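You operate a simulated robot arm through the tools that you are given. There is no shell and no other tool.

You are at the controls of a simulated robot arm. One attempt, no reset.

TASK
Level the plinth by the purple wheel, then load the motor block.
Fine: free the blue catch to turn, bubble between the marks, catch locked again before the block goes on top of the plinth; leave the other wheel. Set down upright: motor block. Where these are worked on the way, their far stop is far enough and under half their travel is too little: blue catch.

The check looks at the end state, three seconds after you hand in, the way a careful person would. Anything else that was tipped, shoved, dropped, spilled or broken makes it a failure.

THE ROBOT
A 7-joint arm with a two-finger parallel gripper, fixed in place. Base frame: the origin is on the floor under the middle of its stand, x ahead of it, y to its left, z up; the work surface is at about z = 0.64. Units: m, degrees, N and s.
It reaches about 1.372 m from its shoulder. Its first joint turns from -149.0 to 149.0 degrees. Payload 3.43 kg.
The TCP is the grasp point between the finger pads, 0.03 m short of the fingertips. In the tool frame z runs along the fingers and y along their closing line. Largest opening 0.094 m; finger width 0.028, thickness 0.01; the body of the gripper, 0.05 by 0.096 m, starts 0.055 m behind the TCP.
Orientation is told as [roll, pitch, yaw] about the base's x, y, z axes, in that order, counted from this pose: with the fingers straight down and closing along the base's y, the tool's x points along the base's -x, its y along +y and its z along -z.

THE INTERFACE
- The arm moves only by the tool nudge_tool. Its argument "moves" is a list of rows, each a list of 3 entries, a list of its own where there are three numbers: the turn, a rotation vector about the tool's x, y, z in rad, then the shift along the tool's x, y, z in mm, then the finger opening in mm, from 0 to 94. In form: [[[ax, ay, az], [x, y, z], grip], ...]. A call has 1 to 20 rows; each row shifts and turns the commanded pose from where the row before left it, along the tool's axes as they then stand. Each row takes 0.2 s and may step no farther than 0.05 m and 8.6 degrees from the row before; otherwise, or with a gripper value out of range, the whole call is refused. A pose out of reach is approached as far as the arm can. The call stops where the force on the tool passes 40 N (or 10 N more than at its start, if that is more) or the arm is blocked; 0.2 s more then pass. The fingers move at their own pace (about 0.045 m/s each) and stop on an object; they squeeze with about 26 N. The grip force told is the motor's: it shows also when the fingers shut on nothing. Time passes only in rows, and 0.2 s behind the last, so rows that do not move let the fingers close. The reply holds the time, the measured pose of the TCP, the force on the tool along the base axes, the opening and the grip force, in the units named above and with some noise, with the torque about the TCP (base axes, N m) and any sound that the robot's microphone picked up.
- Cameras (640 x 400 px; columns grow to the right, rows downward): "scene" is fixed at [0.2231, 0.6465, 1.2356]; the picture's right is [-0.32, -0.95, 0.00], its down [-0.54, 0.18, -0.82] and it looks along [0.78, -0.26, -0.57] (base axes); focal length 310 px, centre (320, 200). "wrist" rides on the gripper at [0.076, 0.014, -0.102] in the tool frame; the picture's right is [-0.18, 0.98, 0.00], its down [-0.75, -0.14, -0.64] and it looks along [-0.63, -0.12, 0.77] (tool axes); focal length 243 px, centre (320, 200). There is no depth. A picture from a camera that has moved, and an enlarged one, comes with that camera's place and axes in the base frame and with its lens. The place of the scene camera against the robot may be out by one fixed shift of up to 0.012 m in any direction.
- camera(camera): a new picture of that camera. The clock stands still meanwhile.
- close_up(camera, box): a new picture of the part [left, top, right, bottom] of that camera's present view, enlarged. The clock stands still meanwhile.
- close_job(): hands the job in; it is judged then, once.

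Places have to be worked out from the pictures, the camera data and where the tool is seen. Open the gripper and draw the arm clear of the work before you hand the job in, unless the task says otherwise.

The tools are called after "Call:" as name(argument=value, ...) on one line, values as JSON. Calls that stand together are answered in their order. nudge_tool: Moves the arm, as the interface text tells. Its arguments: {"type":"object","properties":{"moves":{"type":"array","items":{"type":"array"}}},"required":["moves"]} The other tools are called the same way: camera (camera) takes a picture; close_up (camera, box) takes an enlarged picture of a part of a camera's view; close_job () hands the job in.

At the start:

```text
clock: 0.0
ee_pos: [0.5835, 0.4109, 1.0161]
ee_rot: [0.1, 0.0, 0.1]
contact_force: [0.5, 0.7, -0.4]
moment: [0.0, -0.01, -0.02]
gripper_width: 0.0941
gripper_force: 0.0
```

scene: 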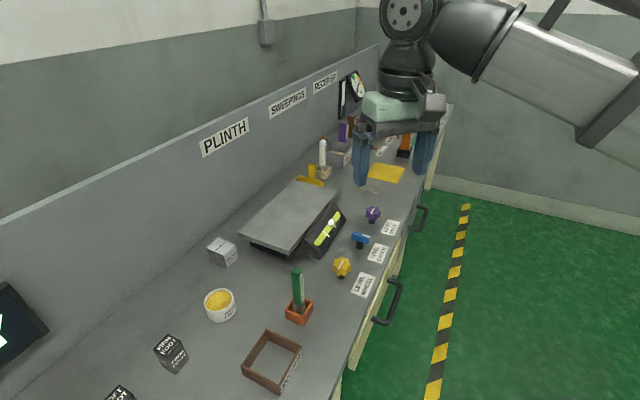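
wrist: 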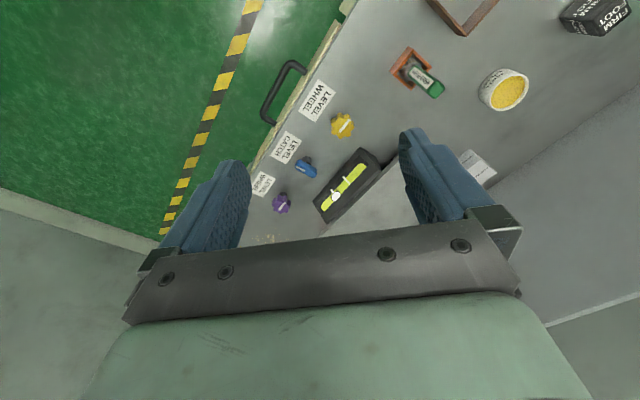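

I'll start by taking enlarged looks at the work area to identify the wheels, catch, level and the motor block.

Call:
close_up(camera="scene", box=[220, 150, 420, 275])

Call:
close_up(camera="scene", box=[80, 220, 320, 400])

Call:
close_up(camera="scene", box=[300, 60, 460, 200])

Call:
close_up(camera="wrist", box=[240, 60, 440, 240])

```text
3.20 times, centred on (320, 212) of scene
camera zoom: at [0.2231, 0.6465, 1.2356], right [-0.32, -0.95, 0.0], down [-0.54, 0.18, -0.82], along [0.78, -0.26, -0.57], focal length 991 px, centre (320, 160)
```

zoom: 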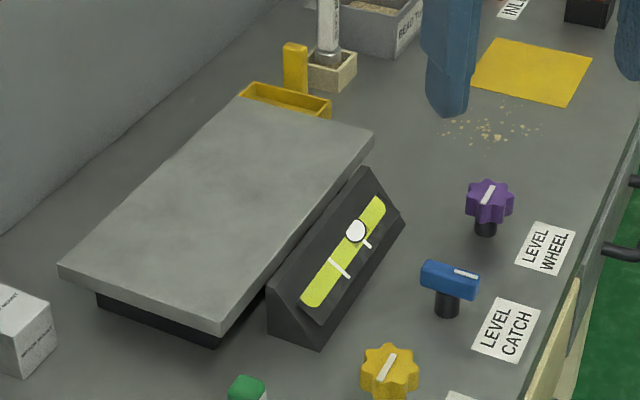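

```text
2.22 times, centred on (200, 310) of scene
camera zoom: at [0.2231, 0.6465, 1.2356], right [-0.32, -0.95, 0.0], down [-0.54, 0.18, -0.82], along [0.78, -0.26, -0.57], focal length 688 px, centre (587, -44)
```

zoom: 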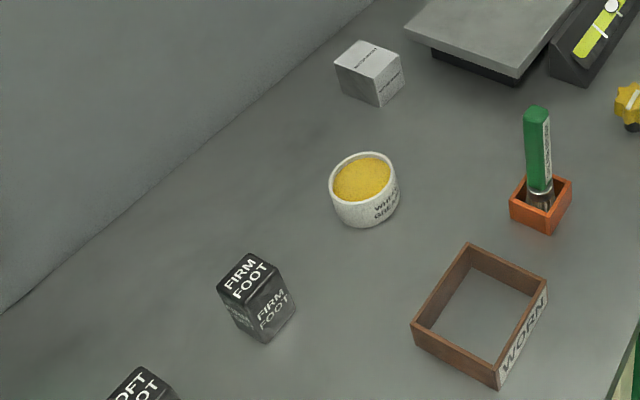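

```text
2.86 times, centred on (380, 130) of scene
camera zoom: at [0.2231, 0.6465, 1.2356], right [-0.32, -0.95, 0.0], down [-0.54, 0.18, -0.82], along [0.78, -0.26, -0.57], focal length 884 px, centre (149, 400)
```

zoom: 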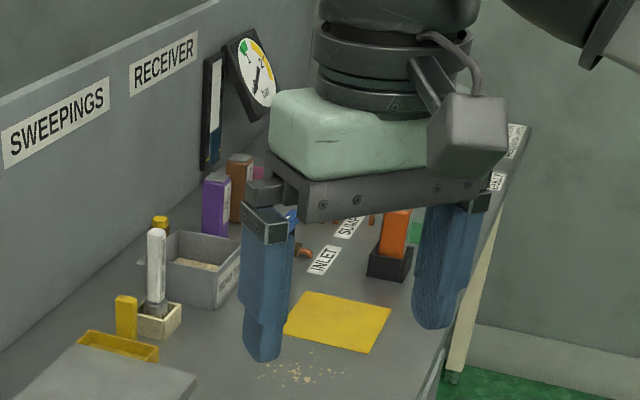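

```text
2.22 times, centred on (340, 150) of wrist
camera zoom: at [0.5077, 0.4247, 1.1186], right [0.18, 0.98, 0.0], down [0.75, -0.14, 0.64], along [0.63, -0.12, -0.77], focal length 539 px, centre (276, 311)
```

zoom: 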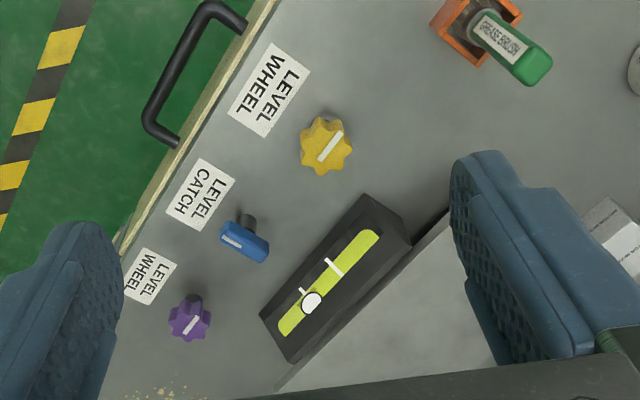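

The purple wheel looks to be near (0.87, 0.265), the blue catch near (0.785, 0.343), and the bench runs at about -45°. Next I'll zoom in on the label candidates for the motor block and on the catch and level.

Call:
close_up(camera="scene", box=[200, 230, 248, 270])

Call:
close_up(camera="scene", box=[340, 195, 404, 265])

Call:
close_up(camera="scene", box=[296, 198, 356, 258])

Call:
close_up(camera="scene", box=[200, 160, 340, 260])

```text
10.00 times, centred on (224, 250) of scene
camera zoom: at [0.2231, 0.6465, 1.2356], right [-0.32, -0.95, 0.0], down [-0.54, 0.18, -0.82], along [0.78, -0.26, -0.57], focal length 3096 px, centre (1280, -300)
```

zoom: 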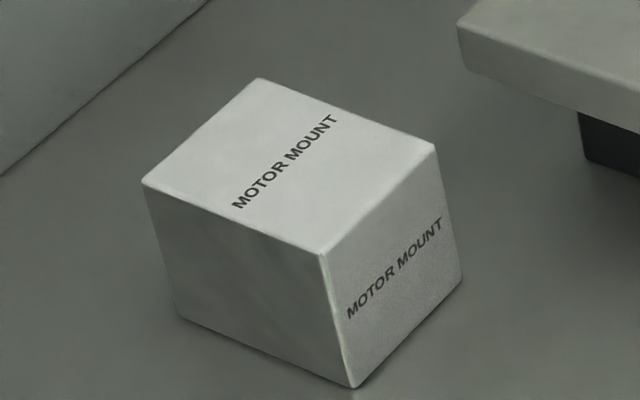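

```text
5.71 times, centred on (372, 230) of scene
camera zoom: at [0.2231, 0.6465, 1.2356], right [-0.32, -0.95, 0.0], down [-0.54, 0.18, -0.82], along [0.78, -0.26, -0.57], focal length 1769 px, centre (23, 29)
```

zoom: 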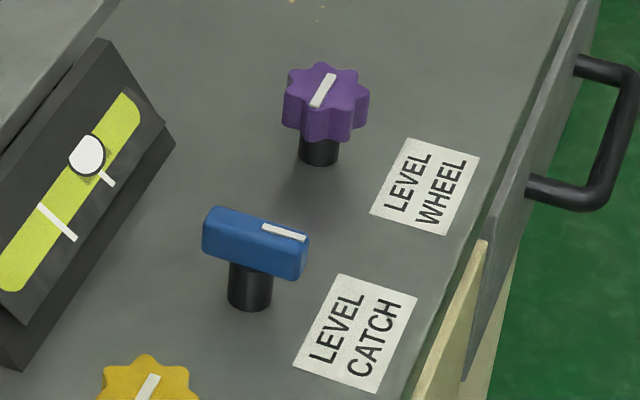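

```text
6.67 times, centred on (326, 228) of scene
camera zoom: at [0.2231, 0.6465, 1.2356], right [-0.32, -0.95, 0.0], down [-0.54, 0.18, -0.82], along [0.78, -0.26, -0.57], focal length 2064 px, centre (280, 13)
```

zoom: 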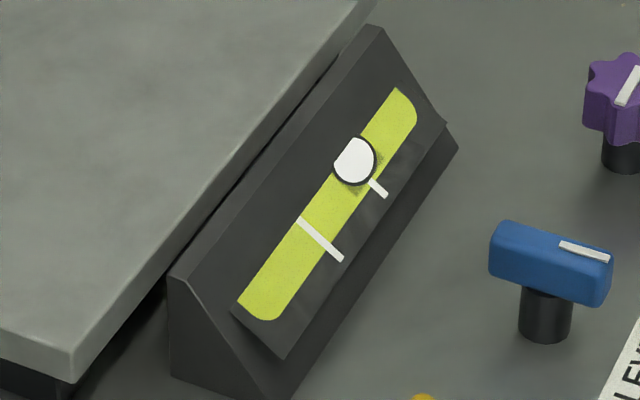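

```text
4.00 times, centred on (270, 210) of scene
camera zoom: at [0.2231, 0.6465, 1.2356], right [-0.32, -0.95, 0.0], down [-0.54, 0.18, -0.82], along [0.78, -0.26, -0.57], focal length 1238 px, centre (520, 160)
```

zoom: 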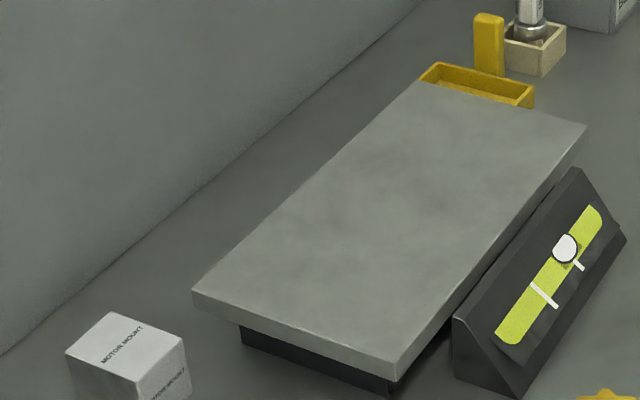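

The grey block reads "MOTOR MOUNT", so I have to check whether another object is a better match for "motor block". I'll read the other objects' labels next.

Call:
close_up(camera="scene", box=[310, 100, 380, 190])

Call:
close_up(camera="scene", box=[90, 320, 200, 400])

Call:
close_up(camera="scene", box=[375, 120, 455, 190])

Call:
close_up(camera="wrist", box=[380, 0, 640, 180])

Call:
close_up(camera="scene", box=[0, 260, 120, 400])

```text
4.44 times, centred on (345, 145) of scene
camera zoom: at [0.2231, 0.6465, 1.2356], right [-0.32, -0.95, 0.0], down [-0.54, 0.18, -0.82], along [0.78, -0.26, -0.57], focal length 1376 px, centre (209, 444)
```

zoom: 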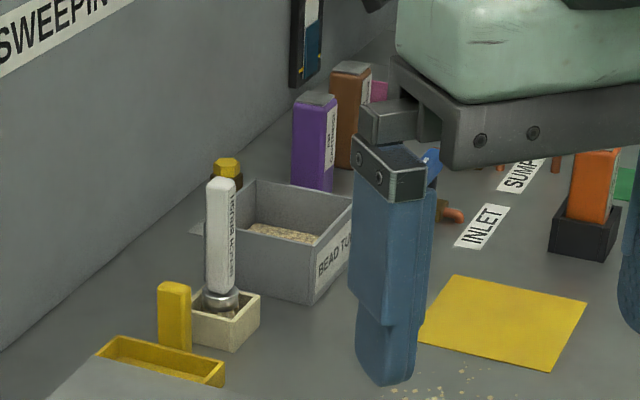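

```text
5.00 times, centred on (145, 360) of scene
camera zoom: at [0.2231, 0.6465, 1.2356], right [-0.32, -0.95, 0.0], down [-0.54, 0.18, -0.82], along [0.78, -0.26, -0.57], focal length 1548 px, centre (1195, -600)
```

zoom: 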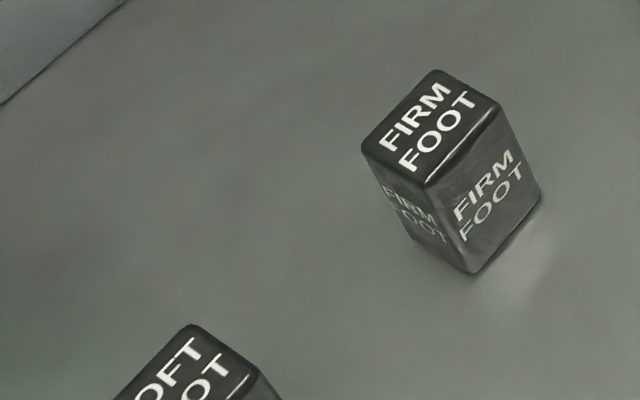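

```text
5.71 times, centred on (415, 155) of scene
camera zoom: at [0.2231, 0.6465, 1.2356], right [-0.32, -0.95, 0.0], down [-0.54, 0.18, -0.82], along [0.78, -0.26, -0.57], focal length 1769 px, centre (-223, 457)
```

zoom: 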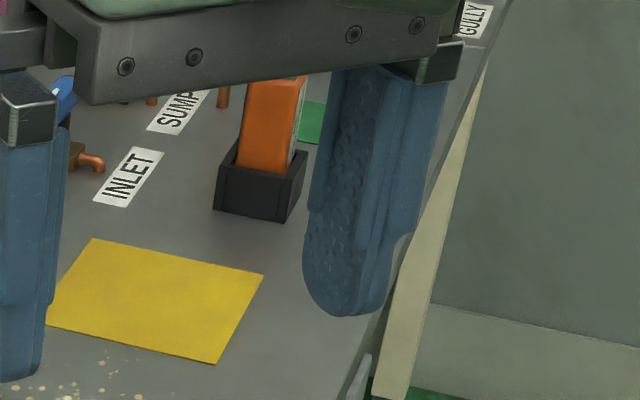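

```text
2.22 times, centred on (510, 90) of wrist
camera zoom: at [0.5077, 0.4247, 1.1186], right [0.18, 0.98, 0.0], down [0.75, -0.14, 0.64], along [0.63, -0.12, -0.77], focal length 539 px, centre (-102, 444)
```

zoom: 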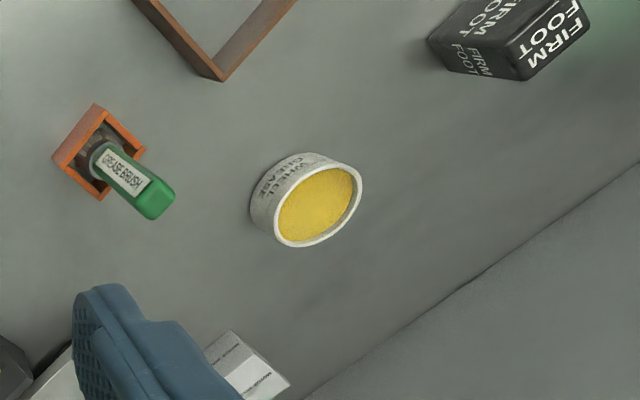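

```text
2.86 times, centred on (60, 330) of scene
camera zoom: at [0.2231, 0.6465, 1.2356], right [-0.32, -0.95, 0.0], down [-0.54, 0.18, -0.82], along [0.78, -0.26, -0.57], focal length 884 px, centre (1063, -171)
```

zoom: 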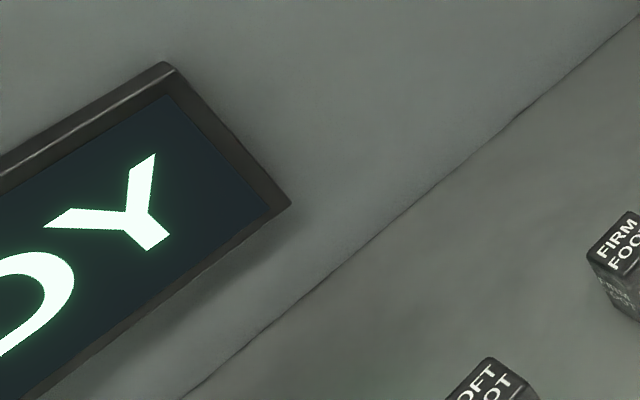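

No other visible object reads "motor", but the left end of the bench is out of view. I'll turn the tool to yaw 45° to line up with the bench, and shift left and up so the wrist camera can survey that end.

Call:
nudge_tool(moves=[[[0, 0, -0.131], [0, 0, 0], 94], [[0, 0, -0.131], [0, 0, 0], 94], [[0, 0, -0.131], [0, 0, 0], 94], [[0, 0, -0.131], [0, 0, 0], 94], [[0, 0, -0.131], [0, 0, 0], 94], [[0, 0, -0.131], [0, 0, 0], 94], [[0, 0, 0], [-10, 45, -10], 94], [[0, 0, 0], [-10, 45, -10], 94], [[0, 0, 0], [-10, 45, -10], 94], [[0, 0, 0], [-10, 45, -10], 94], [[0, 0, 0], [-10, 45, -10], 94], [[0, 0, 0], [-10, 45, -10], 94], [[0, 0, 0], [0, 0, 0], 94]])

Call:
camera(camera="wrist")

Call:
camera(camera="scene")

```text
clock: 2.8
ee_pos: [0.4362, 0.6433, 1.0776]
ee_rot: [-0.1, -0.1, 45.1]
contact_force: [-0.5, -0.5, -0.1]
moment: [0.02, -0.01, 0.02]
gripper_width: 0.0938
gripper_force: 0.1
```

```text
taken
camera wrist: at [0.3721, 0.599, 1.1782], right [-0.57, 0.82, 0.0], down [0.63, 0.43, 0.64], along [0.53, 0.36, -0.77], focal length 243 px, centre (320, 200)
```

wrist: 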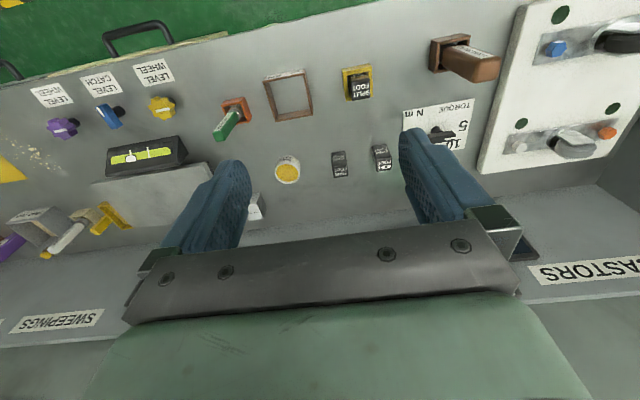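

```text
taken
```

scene: 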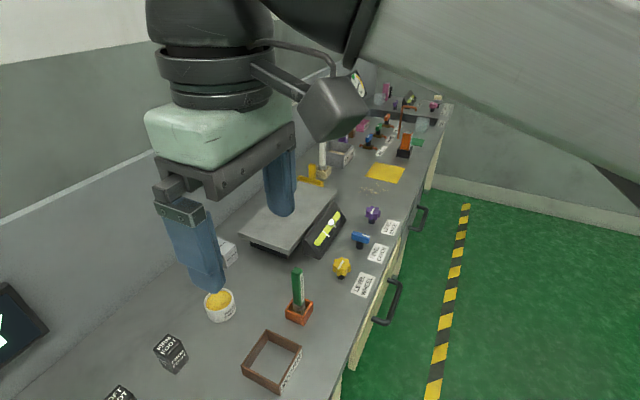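

The left end holds a different station (castors, torque and feet). I'll check the far right end as well before settling on the grey block.

Call:
close_up(camera="scene", box=[320, 70, 460, 170])

Call:
close_up(camera="wrist", box=[20, 70, 220, 230])

Call:
close_up(camera="wrist", box=[240, 20, 500, 220])

```text
4.00 times, centred on (390, 120) of scene
camera zoom: at [0.2231, 0.6465, 1.2356], right [-0.32, -0.95, 0.0], down [-0.54, 0.18, -0.82], along [0.78, -0.26, -0.57], focal length 1238 px, centre (40, 520)
```

zoom: 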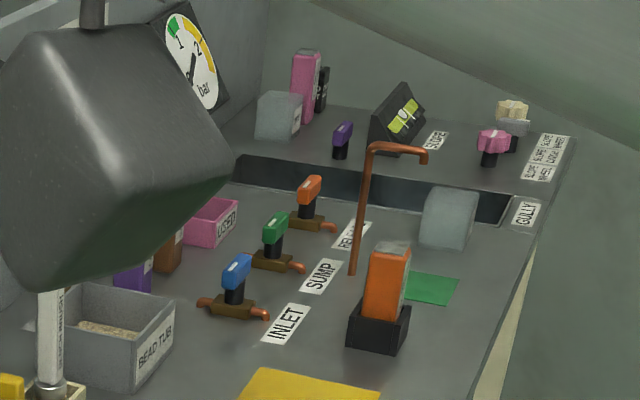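

```text
2.50 times, centred on (120, 150) of wrist
camera zoom: at [0.3721, 0.599, 1.1782], right [-0.57, 0.82, 0.0], down [0.63, 0.43, 0.64], along [0.53, 0.36, -0.77], focal length 606 px, centre (820, 325)
```

zoom: 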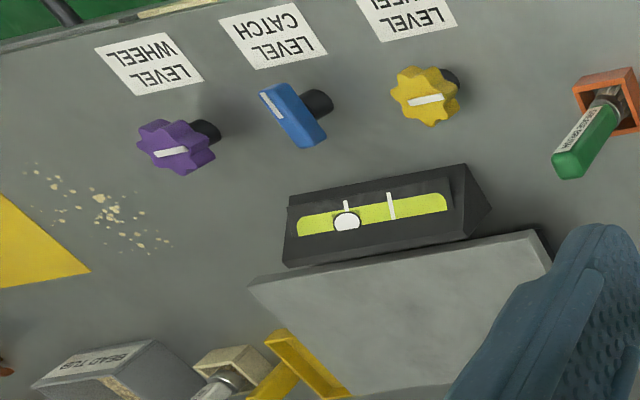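

```text
2.00 times, centred on (370, 120) of wrist
camera zoom: at [0.3721, 0.599, 1.1782], right [-0.57, 0.82, 0.0], down [0.63, 0.43, 0.64], along [0.53, 0.36, -0.77], focal length 485 px, centre (220, 360)
```

zoom: 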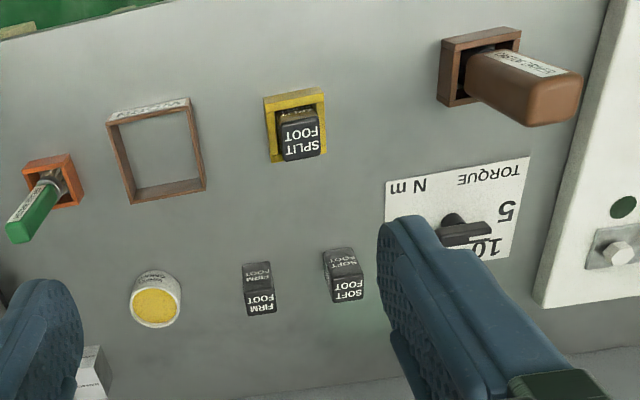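

The only motor-labelled block is the grey one by the plinth, so that is the motor block. The catch centre from both cameras is about (0.774, 0.348), so I'll move above it and take a close look.

Call:
nudge_tool(moves=[[[0, 0, 0], [-2.8, -40.7, 19.8], 94], [[0, 0, 0], [-2.8, -40.7, 19.8], 94], [[0, 0, 0], [-2.8, -40.7, 19.8], 94], [[0, 0, 0], [-2.8, -40.7, 19.8], 94], [[0, 0, 0], [-2.8, -40.7, 19.8], 94], [[0, 0, 0], [-2.8, -40.7, 19.8], 94], [[0, 0, 0], [-2.8, -40.7, 19.8], 94], [[0, 0, 0], [-2.8, -40.7, 19.8], 94], [[0, 0, 0], [-2.8, -40.7, 19.8], 94], [[0, 0, 0], [-2.8, -40.7, 19.8], 94], [[0, 0, 0], [-2.8, -40.7, 19.8], 94], [[0, 0, 0], [0, 0, 0], 94]])

Call:
camera(camera="wrist")

Call:
camera(camera="scene")

```text
clock: 5.4
ee_pos: [0.7745, 0.3493, 0.8575]
ee_rot: [0.0, 0.0, 45.1]
contact_force: [0.1, 0.2, 0.4]
moment: [-0.02, -0.02, 0.01]
gripper_width: 0.0943
gripper_force: 0.0
```

```text
taken
camera wrist: at [0.7111, 0.3055, 0.959], right [-0.57, 0.82, 0.0], down [0.63, 0.43, 0.64], along [0.53, 0.36, -0.77], focal length 243 px, centre (320, 200)
```

wrist: 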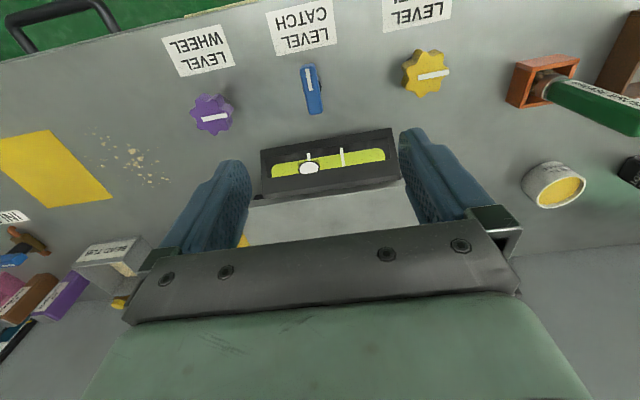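

```text
taken
```

scene: 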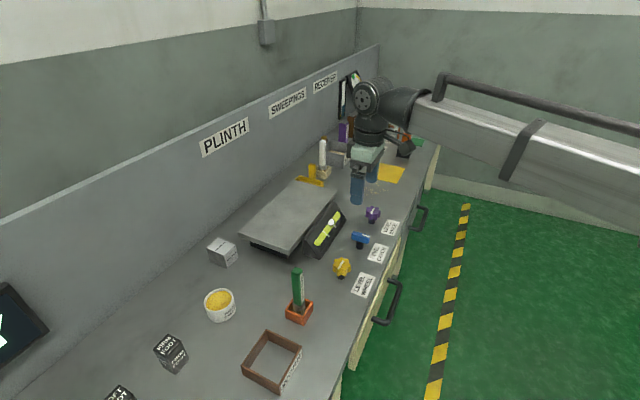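

The catch lies directly below the tool. I'll enlarge the view to get its position and orientation and to read the level.

Call:
close_up(camera="wrist", box=[280, 50, 352, 130])

Call:
close_up(camera="wrist", box=[250, 120, 410, 220])

Call:
close_up(camera="wrist", box=[160, 20, 260, 150])

```text
5.00 times, centred on (316, 90) of wrist
camera zoom: at [0.7111, 0.3055, 0.959], right [-0.57, 0.82, 0.0], down [0.63, 0.43, 0.64], along [0.53, 0.36, -0.77], focal length 1213 px, centre (340, 750)
```

zoom: 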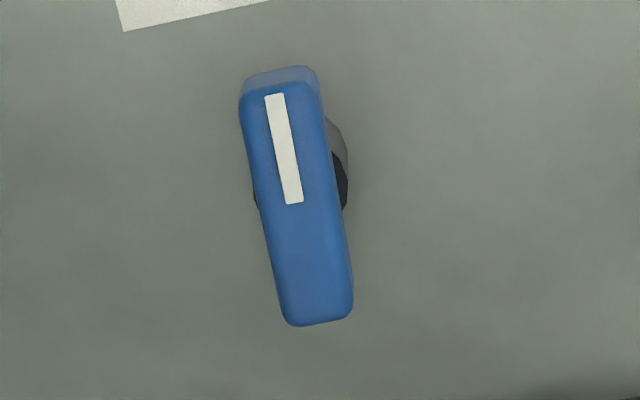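

```text
4.00 times, centred on (330, 170) of wrist
camera zoom: at [0.7111, 0.3055, 0.959], right [-0.57, 0.82, 0.0], down [0.63, 0.43, 0.64], along [0.53, 0.36, -0.77], focal length 970 px, centre (280, 320)
```

zoom: 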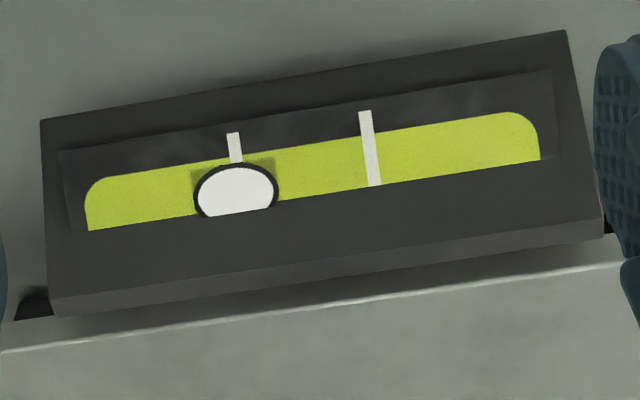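

```text
3.08 times, centred on (210, 85) of wrist
camera zoom: at [0.7111, 0.3055, 0.959], right [-0.57, 0.82, 0.0], down [0.63, 0.43, 0.64], along [0.53, 0.36, -0.77], focal length 746 px, centre (658, 554)
```

zoom: 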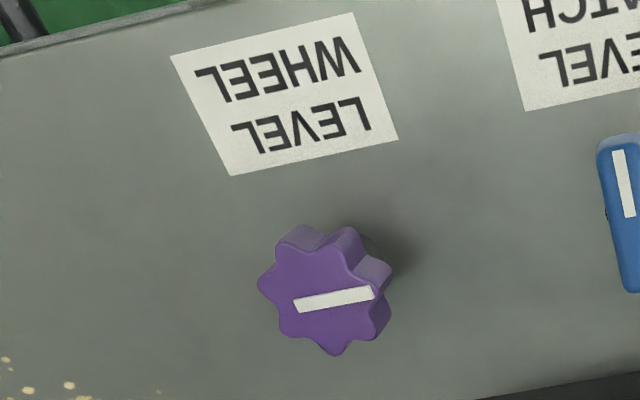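

The bar is about 46 × 17 mm and runs along the tool x axis, with its centre about 3 mm in x and -8 mm in y from my axis. I'll correct for that, descend part way to z≈0.75, and look again.

Call:
nudge_tool(moves=[[[0, 0, 0], [3, -8, 30], 70], [[0, 0, 0], [0, 0, 40], 70], [[0, 0, 0], [0, 0, 35], 70], [[0, 0, 0], [0, 0, 0], 70], [[0, 0, 0], [0, 0, 0], 70]])

Call:
camera(camera="wrist")

Call:
close_up(camera="scene", box=[310, 180, 422, 270])

```text
clock: 6.6
ee_pos: [0.7782, 0.3411, 0.7537]
ee_rot: [-0.1, 0.0, 45.1]
contact_force: [0.0, 0.3, 0.9]
moment: [-0.01, 0.05, 0.0]
gripper_width: 0.0699
gripper_force: 0.0
```

```text
taken
camera wrist: at [0.7136, 0.2974, 0.8559], right [-0.57, 0.82, 0.0], down [0.63, 0.43, 0.64], along [0.53, 0.36, -0.77], focal length 243 px, centre (320, 200)
```

wrist: 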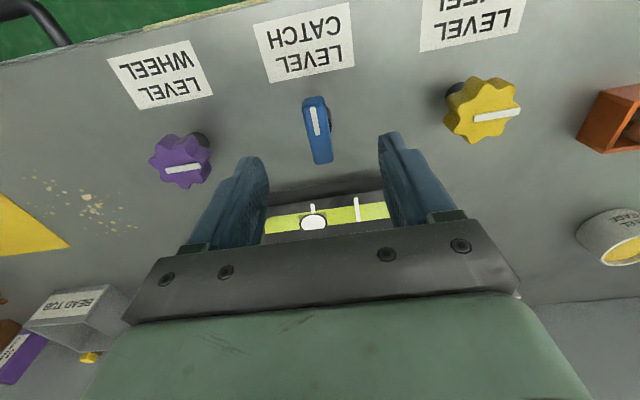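

```text
4.44 times, centred on (366, 225) of scene
camera zoom: at [0.2231, 0.6465, 1.2356], right [-0.32, -0.95, 0.0], down [-0.54, 0.18, -0.82], along [0.78, -0.26, -0.57], focal length 1376 px, centre (116, 89)
```

zoom: 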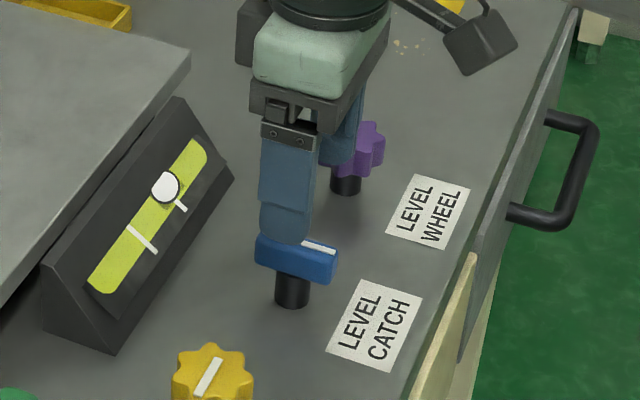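

Call:
close_up(camera="wrist", box=[280, 80, 360, 180])

```text
4.00 times, centred on (320, 130) of wrist
camera zoom: at [0.7136, 0.2974, 0.8559], right [-0.57, 0.82, 0.0], down [0.63, 0.43, 0.64], along [0.53, 0.36, -0.77], focal length 970 px, centre (320, 480)
```

zoom: 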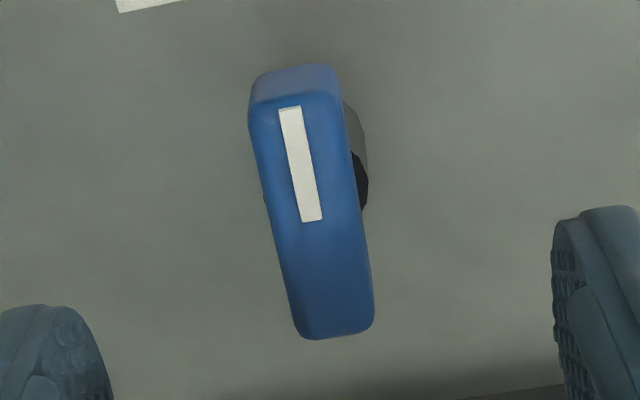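

Top of the bar is at about z=0.683 and its centre is about -4 mm in x and -1.5 mm in y from my axis. I'll descend to straddle it at z≈0.68 and check before closing.

Call:
nudge_tool(moves=[[[0, 0, 0], [-4, -1.5, 25], 60], [[0, 0, 0], [0, 0, 25], 60], [[0, 0, 0], [0, 0, 23], 60], [[0, 0, 0], [0, 0, 0], 60]])

Call:
camera(camera="wrist")

Call:
close_up(camera="scene", box=[310, 180, 422, 270])

```text
clock: 7.6
ee_pos: [0.7817, 0.3412, 0.681]
ee_rot: [0.0, 0.0, 45.0]
contact_force: [0.2, -0.7, 0.0]
moment: [0.04, 0.02, -0.01]
gripper_width: 0.0601
gripper_force: 0.0
```

```text
taken
camera wrist: at [0.7176, 0.2987, 0.7827], right [-0.57, 0.82, 0.0], down [0.63, 0.43, 0.64], along [0.53, 0.36, -0.77], focal length 243 px, centre (320, 200)
```

wrist: 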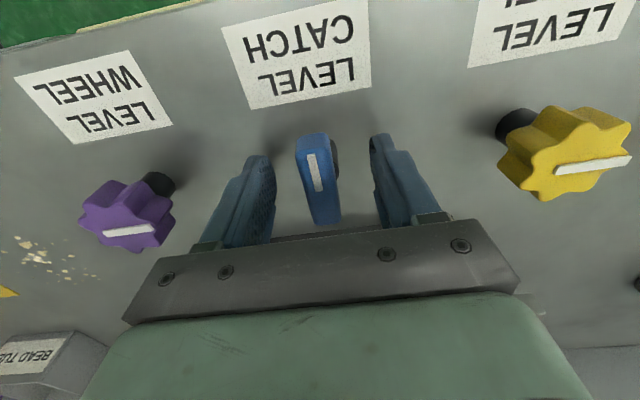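

```text
4.44 times, centred on (366, 225) of scene
camera zoom: at [0.2231, 0.6465, 1.2356], right [-0.32, -0.95, 0.0], down [-0.54, 0.18, -0.82], along [0.78, -0.26, -0.57], focal length 1376 px, centre (116, 89)
```

zoom: 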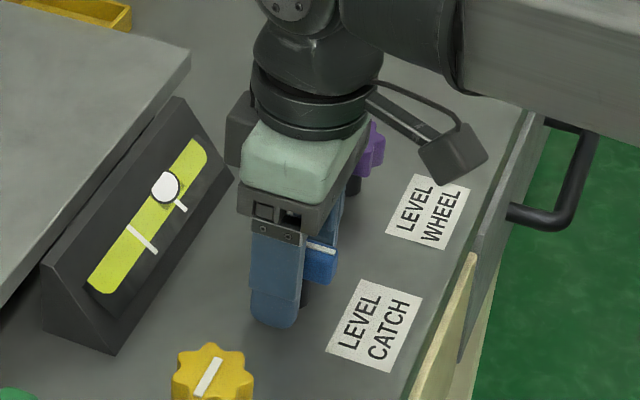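

Call:
close_up(camera="wrist", box=[240, 110, 420, 240])

```text
3.08 times, centred on (330, 175) of wrist
camera zoom: at [0.7176, 0.2987, 0.7827], right [-0.57, 0.82, 0.0], down [0.63, 0.43, 0.64], along [0.53, 0.36, -0.77], focal length 746 px, centre (289, 277)
```

zoom: 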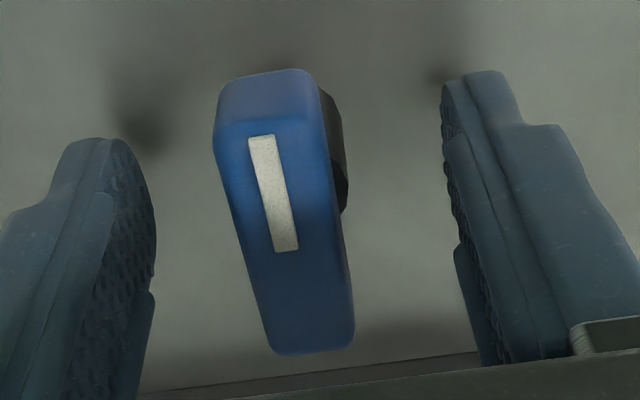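

The bar is centred between the fingers to within about 1 mm, so I'll close on it.

Call:
nudge_tool(moves=[[[0, 0, 0], [0, 0.5, 0], 30], [[0, 0, 0], [0, 0, 0], 10], [[0, 0, 0], [0, 0, 0], 5], [[0, 0, 0], [0, 0, 0], 5], [[0, 0, 0], [0, 0, 0], 5]])

```text
clock: 8.8
ee_pos: [0.7815, 0.3432, 0.6816]
ee_rot: [0.0, -0.1, 45.1]
contact_force: [2.5, -2.4, -1.2]
moment: [0.06, -0.1, 0.04]
gripper_width: 0.0214
gripper_force: 44.8
```

I have hold of the catch (21 mm wide). I'll try a small turn in one direction and watch the torque to find which way it is free.

Call:
nudge_tool(moves=[[[0, 0, 0.05], [0, 0, 0], 5], [[0, 0, 0.05], [0, 0, 0], 5], [[0, 0, 0], [0, 0, 0], 5]])

Call:
close_up(camera="wrist", box=[240, 110, 420, 240])

```text
clock: 9.6
ee_pos: [0.7831, 0.3426, 0.6803]
ee_rot: [0.0, -0.1, 39.3]
contact_force: [6.2, -2.7, -0.8]
moment: [-0.24, 0.17, 1.37]
gripper_width: 0.0231
gripper_force: 44.9
```

```text
3.08 times, centred on (330, 175) of wrist
camera zoom: at [0.7138, 0.306, 0.7827], right [-0.48, 0.88, 0.0], down [0.67, 0.37, 0.64], along [0.56, 0.31, -0.77], focal length 746 px, centre (289, 277)
```

zoom: 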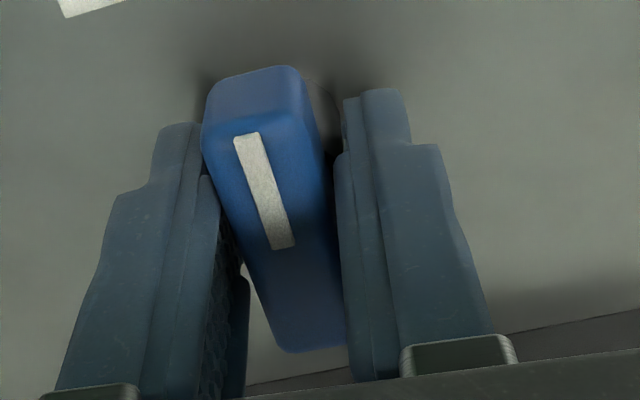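

That direction built 1.4 N·m and the bar stayed put, so it is against its stop (the locked end). I'll reverse and try the other way.

Call:
nudge_tool(moves=[[[0, 0, -0.1], [0, 0, 0], 5], [[0, 0, -0.05], [0, 0, 0], 5], [[0, 0, -0.05], [0, 0, 0], 5], [[0, 0, -0.05], [0, 0, 0], 5], [[0, 0, 0], [0, 0, 0], 5]])

Call:
close_up(camera="wrist", box=[240, 110, 420, 240])

```text
clock: 10.8
ee_pos: [0.7809, 0.3436, 0.6815]
ee_rot: [-0.1, 0.0, 53.8]
contact_force: [15.4, -12.6, 3.6]
moment: [-0.7, 0.75, 0.0]
gripper_width: 0.0215
gripper_force: 45.1
```

```text
3.08 times, centred on (330, 175) of wrist
camera zoom: at [0.7247, 0.29, 0.7828], right [-0.68, 0.73, 0.0], down [0.56, 0.52, 0.64], along [0.47, 0.44, -0.77], focal length 746 px, centre (289, 277)
```

zoom: 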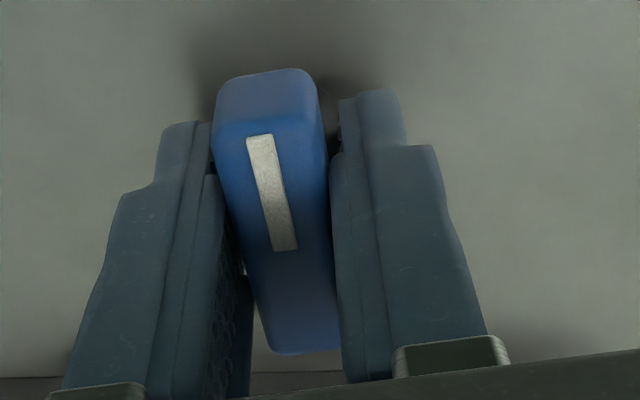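

The bar is now turning with the gripper (width and alignment unchanged), so this is the free direction. There is a side load of about 20 N, so I'll ease the grip sideways a little and keep turning.

Call:
nudge_tool(moves=[[[0, 0, 0], [0, -1, 0], 5], [[0, 0, 0], [0, 0, 0], 5]])

```text
clock: 11.4
ee_pos: [0.7817, 0.3425, 0.6801]
ee_rot: [0.0, 0.0, 53.7]
contact_force: [7.5, -9.3, 5.4]
moment: [-0.69, 0.26, -0.04]
gripper_width: 0.0213
gripper_force: 44.7
```

Call:
nudge_tool(moves=[[[0, 0, 0], [0, -1, 0], 5], [[0, 0, -0.1], [0, 0, 0], 5], [[0, 0, -0.1], [0, 0, 0], 5], [[0, 0, 0], [0, 0, 0], 5]])

```text
clock: 12.4
ee_pos: [0.7808, 0.3414, 0.6796]
ee_rot: [0.1, 0.0, 65.3]
contact_force: [-9.9, -5.6, 4.0]
moment: [0.27, -0.05, 0.01]
gripper_width: 0.0216
gripper_force: 44.9
```

Call:
nudge_tool(moves=[[[0, 0, -0.1], [0.7, 0.5, 0], 5], [[0, 0, -0.1], [0, 0, 0], 5], [[0, 0, -0.1], [0, 0, 0], 5], [[0, 0, 0], [0, 0, 0], 5]])

Call:
close_up(camera="wrist", box=[240, 110, 420, 240])

```text
clock: 13.4
ee_pos: [0.7811, 0.3424, 0.6813]
ee_rot: [0.0, -0.1, 82.5]
contact_force: [-8.6, 7.2, 5.4]
moment: [-1.33, 0.15, 0.0]
gripper_width: 0.0213
gripper_force: 44.8
```

```text
3.08 times, centred on (330, 175) of wrist
camera zoom: at [0.7574, 0.269, 0.7827], right [-0.95, 0.31, 0.0], down [0.24, 0.73, 0.64], along [0.2, 0.61, -0.77], focal length 746 px, centre (289, 277)
```

zoom: 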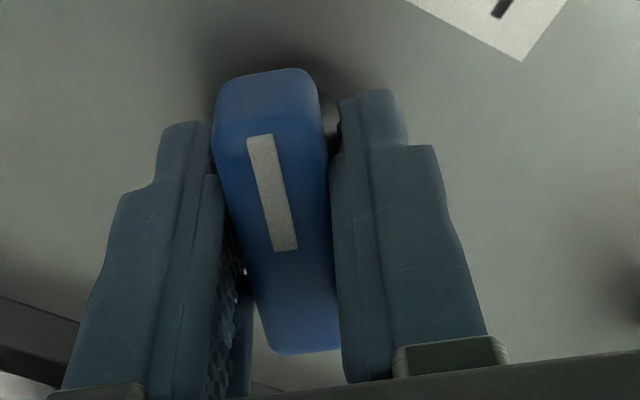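

The catch has turned about 37° freely with no torque. I'll continue toward its far stop with small side corrections.

Call:
nudge_tool(moves=[[[0, 0, -0.1], [-0.3, 0.7, 0], 5], [[0, 0, -0.1], [0, 0, 0], 5], [[0, 0, -0.1], [0, 0, 0], 5], [[0, 0, 0], [0, 0, 0], 5]])

```text
clock: 14.4
ee_pos: [0.7812, 0.3434, 0.6798]
ee_rot: [-0.1, 0.0, 99.5]
contact_force: [-0.4, 2.8, 3.7]
moment: [0.67, -0.01, -0.01]
gripper_width: 0.0215
gripper_force: 44.9
```

Call:
nudge_tool(moves=[[[0, 0, -0.1], [0, 0, 0], 5], [[0, 0, -0.1], [0, 0, 0], 5], [[0, 0, -0.1], [0, 0, 0], 5], [[0, 0, 0], [0, 0, 0], 5]])

Call:
close_up(camera="wrist", box=[240, 110, 420, 240])

```text
clock: 15.4
ee_pos: [0.7816, 0.3427, 0.6805]
ee_rot: [-0.1, -0.1, 116.7]
contact_force: [7.1, 5.0, 5.4]
moment: [1.08, 0.66, -0.03]
gripper_width: 0.0215
gripper_force: 45.5
```

```text
3.08 times, centred on (330, 175) of wrist
camera zoom: at [0.8032, 0.2682, 0.7827], right [-0.96, -0.28, 0.0], down [-0.21, 0.74, 0.64], along [-0.18, 0.62, -0.77], focal length 746 px, centre (289, 277)
```

zoom: 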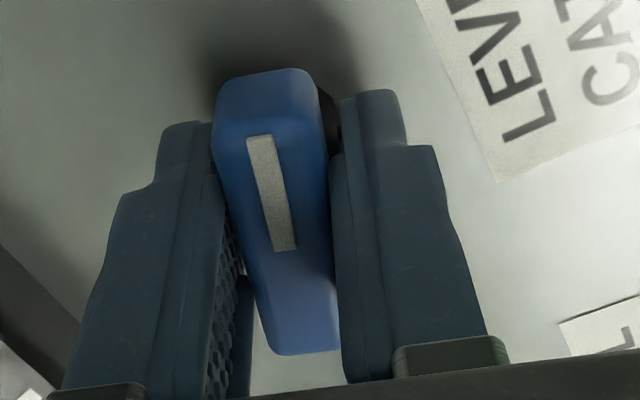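

It has turned 72° so far and is still free. I'll continue in small steps toward the stop.

Call:
nudge_tool(moves=[[[0, 0, -0.08], [0, 0, 0], 5], [[0, 0, -0.08], [0, 0, 0], 5], [[0, 0, -0.08], [0, 0, 0], 5], [[0, 0, 0], [0, 0, 0], 5]])

```text
clock: 16.4
ee_pos: [0.7816, 0.3428, 0.6801]
ee_rot: [0.0, 0.0, 130.5]
contact_force: [12.5, 8.1, -0.7]
moment: [0.61, 0.57, 0.04]
gripper_width: 0.0216
gripper_force: 45.7
```

Call:
nudge_tool(moves=[[[0, 0, -0.06], [0, -1, 0], 5], [[0, 0, -0.06], [0, 0, 0], 5], [[0, 0, 0], [0, 0, 0], 5]])

Call:
close_up(camera="wrist", box=[240, 110, 420, 240])

```text
clock: 17.2
ee_pos: [0.7816, 0.3423, 0.6813]
ee_rot: [0.0, 0.0, 137.3]
contact_force: [7.0, 0.1, 4.3]
moment: [-0.03, -0.04, -1.29]
gripper_width: 0.0218
gripper_force: 44.7
```

```text
3.08 times, centred on (330, 175) of wrist
camera zoom: at [0.828, 0.2808, 0.7828], right [-0.8, -0.6, 0.0], down [-0.46, 0.62, 0.64], along [-0.38, 0.51, -0.77], focal length 746 px, centre (289, 277)
```

zoom: 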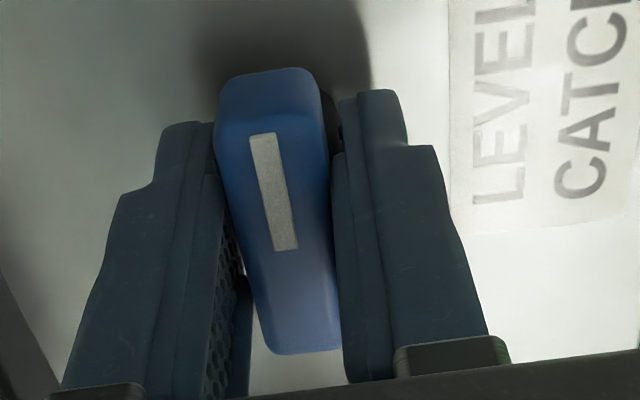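

Torque has risen to -1.3 N·m at 90° of turn, so the far stop is reached and the catch is free. I'll open the fingers and lift clear.

Call:
nudge_tool(moves=[[[0, 0, 0.03], [0, 0, 0], 5], [[0, 0, 0], [0, 0, 0], 40], [[0, 0, 0], [0, 0, 0], 55], [[0, 0, 0], [0, 0, 0], 55], [[0, 0, 0], [0, 0, -20], 55], [[0, 0, 0], [0, 0, -40], 55], [[0, 0, 0], [0, 0, -40], 70], [[0, 0, 0], [0, 0, 0], 70]])

Call:
camera(camera="wrist")

Call:
close_up(camera="scene", box=[296, 180, 408, 270])

```text
clock: 19.0
ee_pos: [0.782, 0.3437, 0.7797]
ee_rot: [0.0, -0.1, 135.7]
contact_force: [-0.3, 0.4, 0.1]
moment: [0.02, -0.01, 0.01]
gripper_width: 0.0701
gripper_force: 0.1
```

```text
taken
camera wrist: at [0.8267, 0.2807, 0.8814], right [-0.82, -0.57, 0.0], down [-0.44, 0.63, 0.64], along [-0.37, 0.53, -0.77], focal length 243 px, centre (320, 200)
```

wrist: 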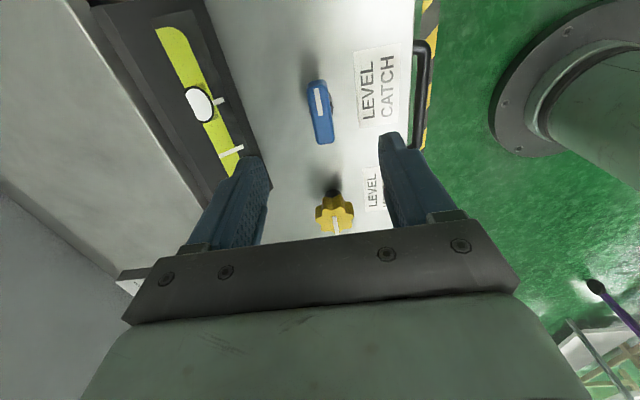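

```text
4.44 times, centred on (352, 225) of scene
camera zoom: at [0.2231, 0.6465, 1.2356], right [-0.32, -0.95, 0.0], down [-0.54, 0.18, -0.82], along [0.78, -0.26, -0.57], focal length 1376 px, centre (178, 89)
```

zoom: 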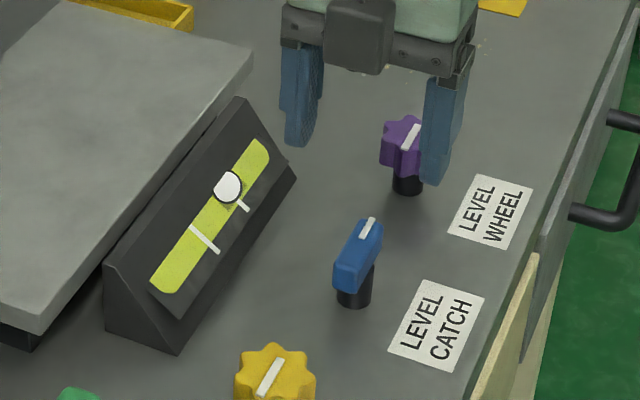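

The catch has swung 90°. Next I'll move to the purple wheel at about (0.868, 0.264), turning back to yaw 90 to keep wrist range in both directions.

Call:
nudge_tool(moves=[[[0, 0, 0.133], [0, 0, -5], 94], [[0, 0, 0.133], [0, 0, -5], 94], [[0, 0, 0.133], [0, 0, -5], 94], [[0, 0, 0.133], [0, 0, 0], 94], [[0, 0, 0.133], [0, 0, 0], 94], [[0, 0, 0.133], [0, 0, 0], 94], [[0, 0, 0], [26.6, -28.7, 0], 94], [[0, 0, 0], [26.6, -28.7, 0], 94], [[0, 0, 0], [26.6, -28.7, 0], 94], [[0, 0, 0], [0, 0, 0], 94]])

Call:
camera(camera="wrist")

Call:
close_up(camera="scene", box=[296, 180, 408, 270])

```text
clock: 21.2
ee_pos: [0.868, 0.2615, 0.7956]
ee_rot: [0.0, -0.1, 89.9]
contact_force: [0.0, 0.2, 0.3]
moment: [-0.01, 0.0, 0.0]
gripper_width: 0.0941
gripper_force: 0.0
```

```text
taken
camera wrist: at [0.8536, 0.1863, 0.8967], right [-0.98, 0.19, 0.0], down [0.14, 0.75, 0.64], along [0.12, 0.63, -0.77], focal length 243 px, centre (320, 200)
```

wrist: 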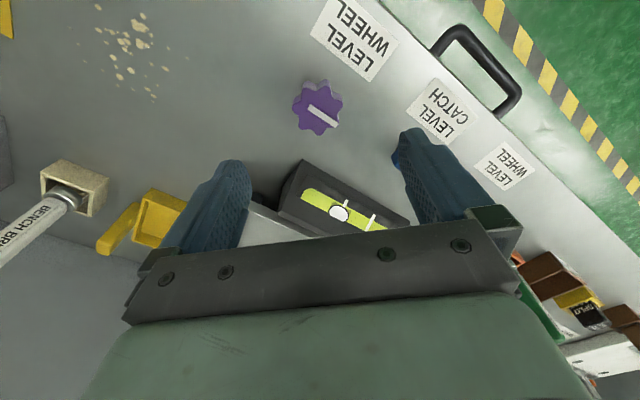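

```text
4.44 times, centred on (352, 225) of scene
camera zoom: at [0.2231, 0.6465, 1.2356], right [-0.32, -0.95, 0.0], down [-0.54, 0.18, -0.82], along [0.78, -0.26, -0.57], focal length 1376 px, centre (178, 89)
```

zoom: 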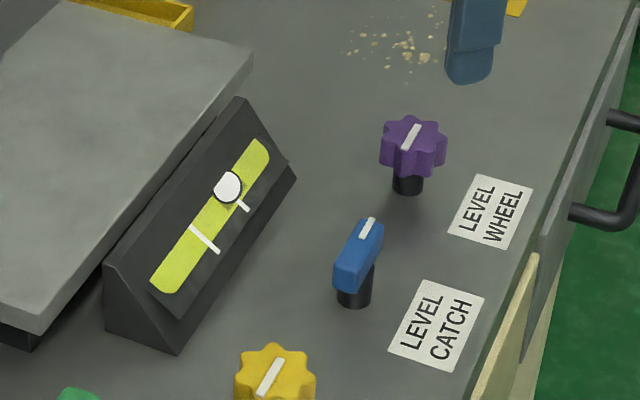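

Call:
close_up(camera="wrist", box=[280, 65, 360, 145])

Call:
close_up(camera="wrist", box=[270, 150, 410, 240])

```text
5.00 times, centred on (320, 105) of wrist
camera zoom: at [0.8536, 0.1863, 0.8967], right [-0.98, 0.19, 0.0], down [0.14, 0.75, 0.64], along [0.12, 0.63, -0.77], focal length 1213 px, centre (320, 675)
```

zoom: 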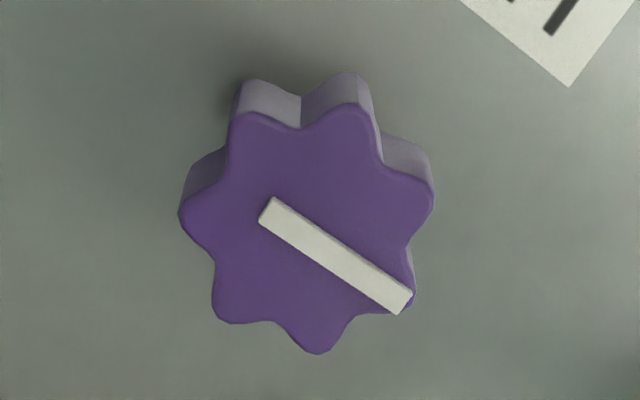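

```text
4.44 times, centred on (340, 195) of wrist
camera zoom: at [0.8536, 0.1863, 0.8967], right [-0.98, 0.19, 0.0], down [0.14, 0.75, 0.64], along [0.12, 0.63, -0.77], focal length 1078 px, centre (231, 222)
```

zoom: 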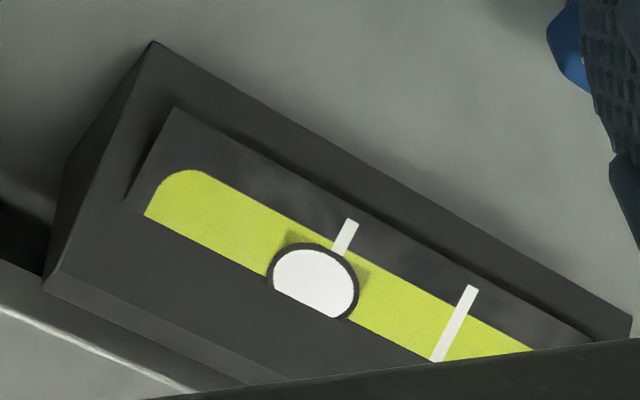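

The knob is a 7-lobed star about 43 mm across, with its centre about 1.5 mm in x and -2 mm in y from my axis. I'll line the closing line up with a lobe and the valley opposite (yaw +4.5°), then descend around it.

Call:
nudge_tool(moves=[[[0, 0, -0.075], [1.5, -2, 20], 80], [[0, 0, 0], [0, 0, 35], 80], [[0, 0, 0], [0, 0, 35], 80], [[0, 0, 0], [0, 0, 24], 80], [[0, 0, 0], [0, 0, 0], 80]])

Call:
camera(camera="wrist")

Call:
close_up(camera="wrist", box=[240, 110, 420, 240])

Call:
close_up(camera="scene", box=[296, 180, 408, 270])

```text
clock: 22.4
ee_pos: [0.8713, 0.2603, 0.6823]
ee_rot: [0.0, 0.0, 94.2]
contact_force: [0.4, -0.3, -0.3]
moment: [0.01, -0.01, 0.0]
gripper_width: 0.0797
gripper_force: 0.1
```

```text
taken
camera wrist: at [0.8623, 0.1837, 0.7828], right [-0.99, 0.11, 0.0], down [0.09, 0.76, 0.64], along [0.07, 0.64, -0.77], focal length 243 px, centre (320, 200)
```

wrist: 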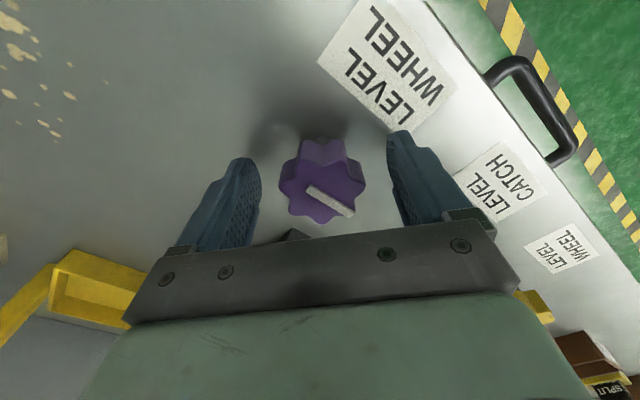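

```text
3.08 times, centred on (330, 175) of wrist
camera zoom: at [0.8623, 0.1837, 0.7828], right [-0.99, 0.11, 0.0], down [0.09, 0.76, 0.64], along [0.07, 0.64, -0.77], focal length 746 px, centre (289, 277)
```

zoom: 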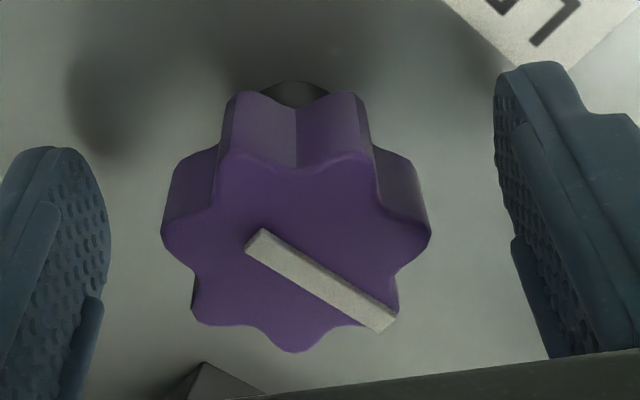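

```text
4.44 times, centred on (352, 225) of scene
camera zoom: at [0.2231, 0.6465, 1.2356], right [-0.32, -0.95, 0.0], down [-0.54, 0.18, -0.82], along [0.78, -0.26, -0.57], focal length 1376 px, centre (178, 89)
```

zoom: 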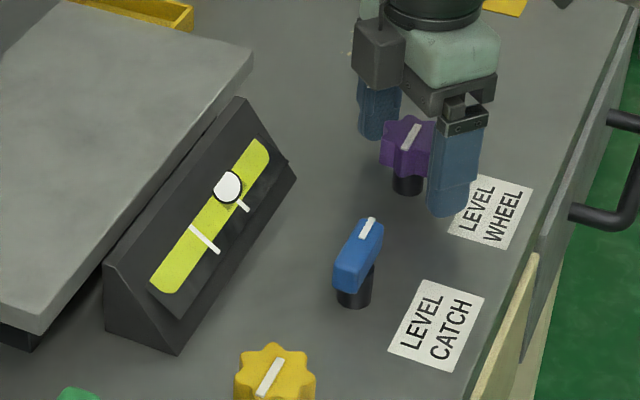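

The fingers are well placed around the knob. I'll make a tiny centring shift and close.

Call:
nudge_tool(moves=[[[0, 0, 0], [1.5, 0.8, 0], 50], [[0, 0, 0], [0, 0, 0], 30], [[0, 0, 0], [0, 0, 0], 30], [[0, 0, 0], [0, 0, 0], 30]])

Call:
close_up(camera="wrist", box=[240, 110, 420, 240])

Call:
close_up(camera="scene", box=[304, 198, 364, 248])

```text
clock: 23.4
ee_pos: [0.8707, 0.2598, 0.6813]
ee_rot: [0.0, 0.0, 94.1]
contact_force: [5.0, 5.2, -0.3]
moment: [-0.15, 0.04, 0.0]
gripper_width: 0.0436
gripper_force: 45.0
```

```text
3.08 times, centred on (330, 175) of wrist
camera zoom: at [0.8618, 0.1827, 0.783], right [-0.99, 0.11, 0.0], down [0.09, 0.76, 0.64], along [0.07, 0.64, -0.77], focal length 746 px, centre (289, 277)
```

zoom: 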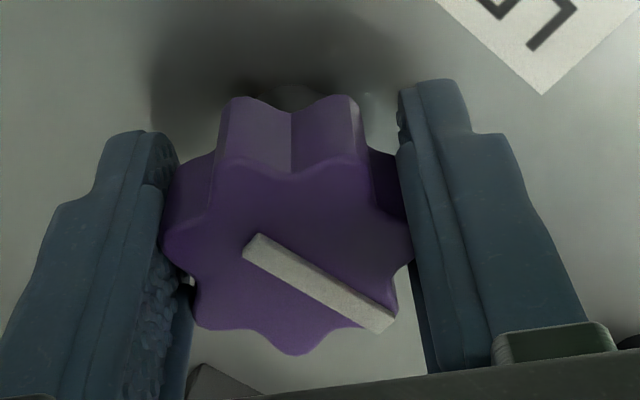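

```text
8.00 times, centred on (334, 223) of scene
camera zoom: at [0.2231, 0.6465, 1.2356], right [-0.32, -0.95, 0.0], down [-0.54, 0.18, -0.82], along [0.78, -0.26, -0.57], focal length 2477 px, centre (208, 16)
```

zoom: 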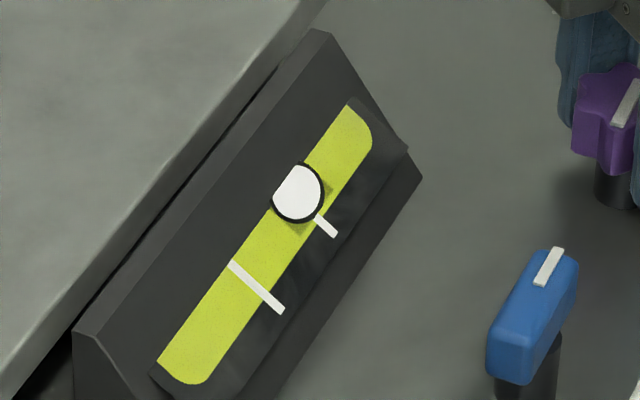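

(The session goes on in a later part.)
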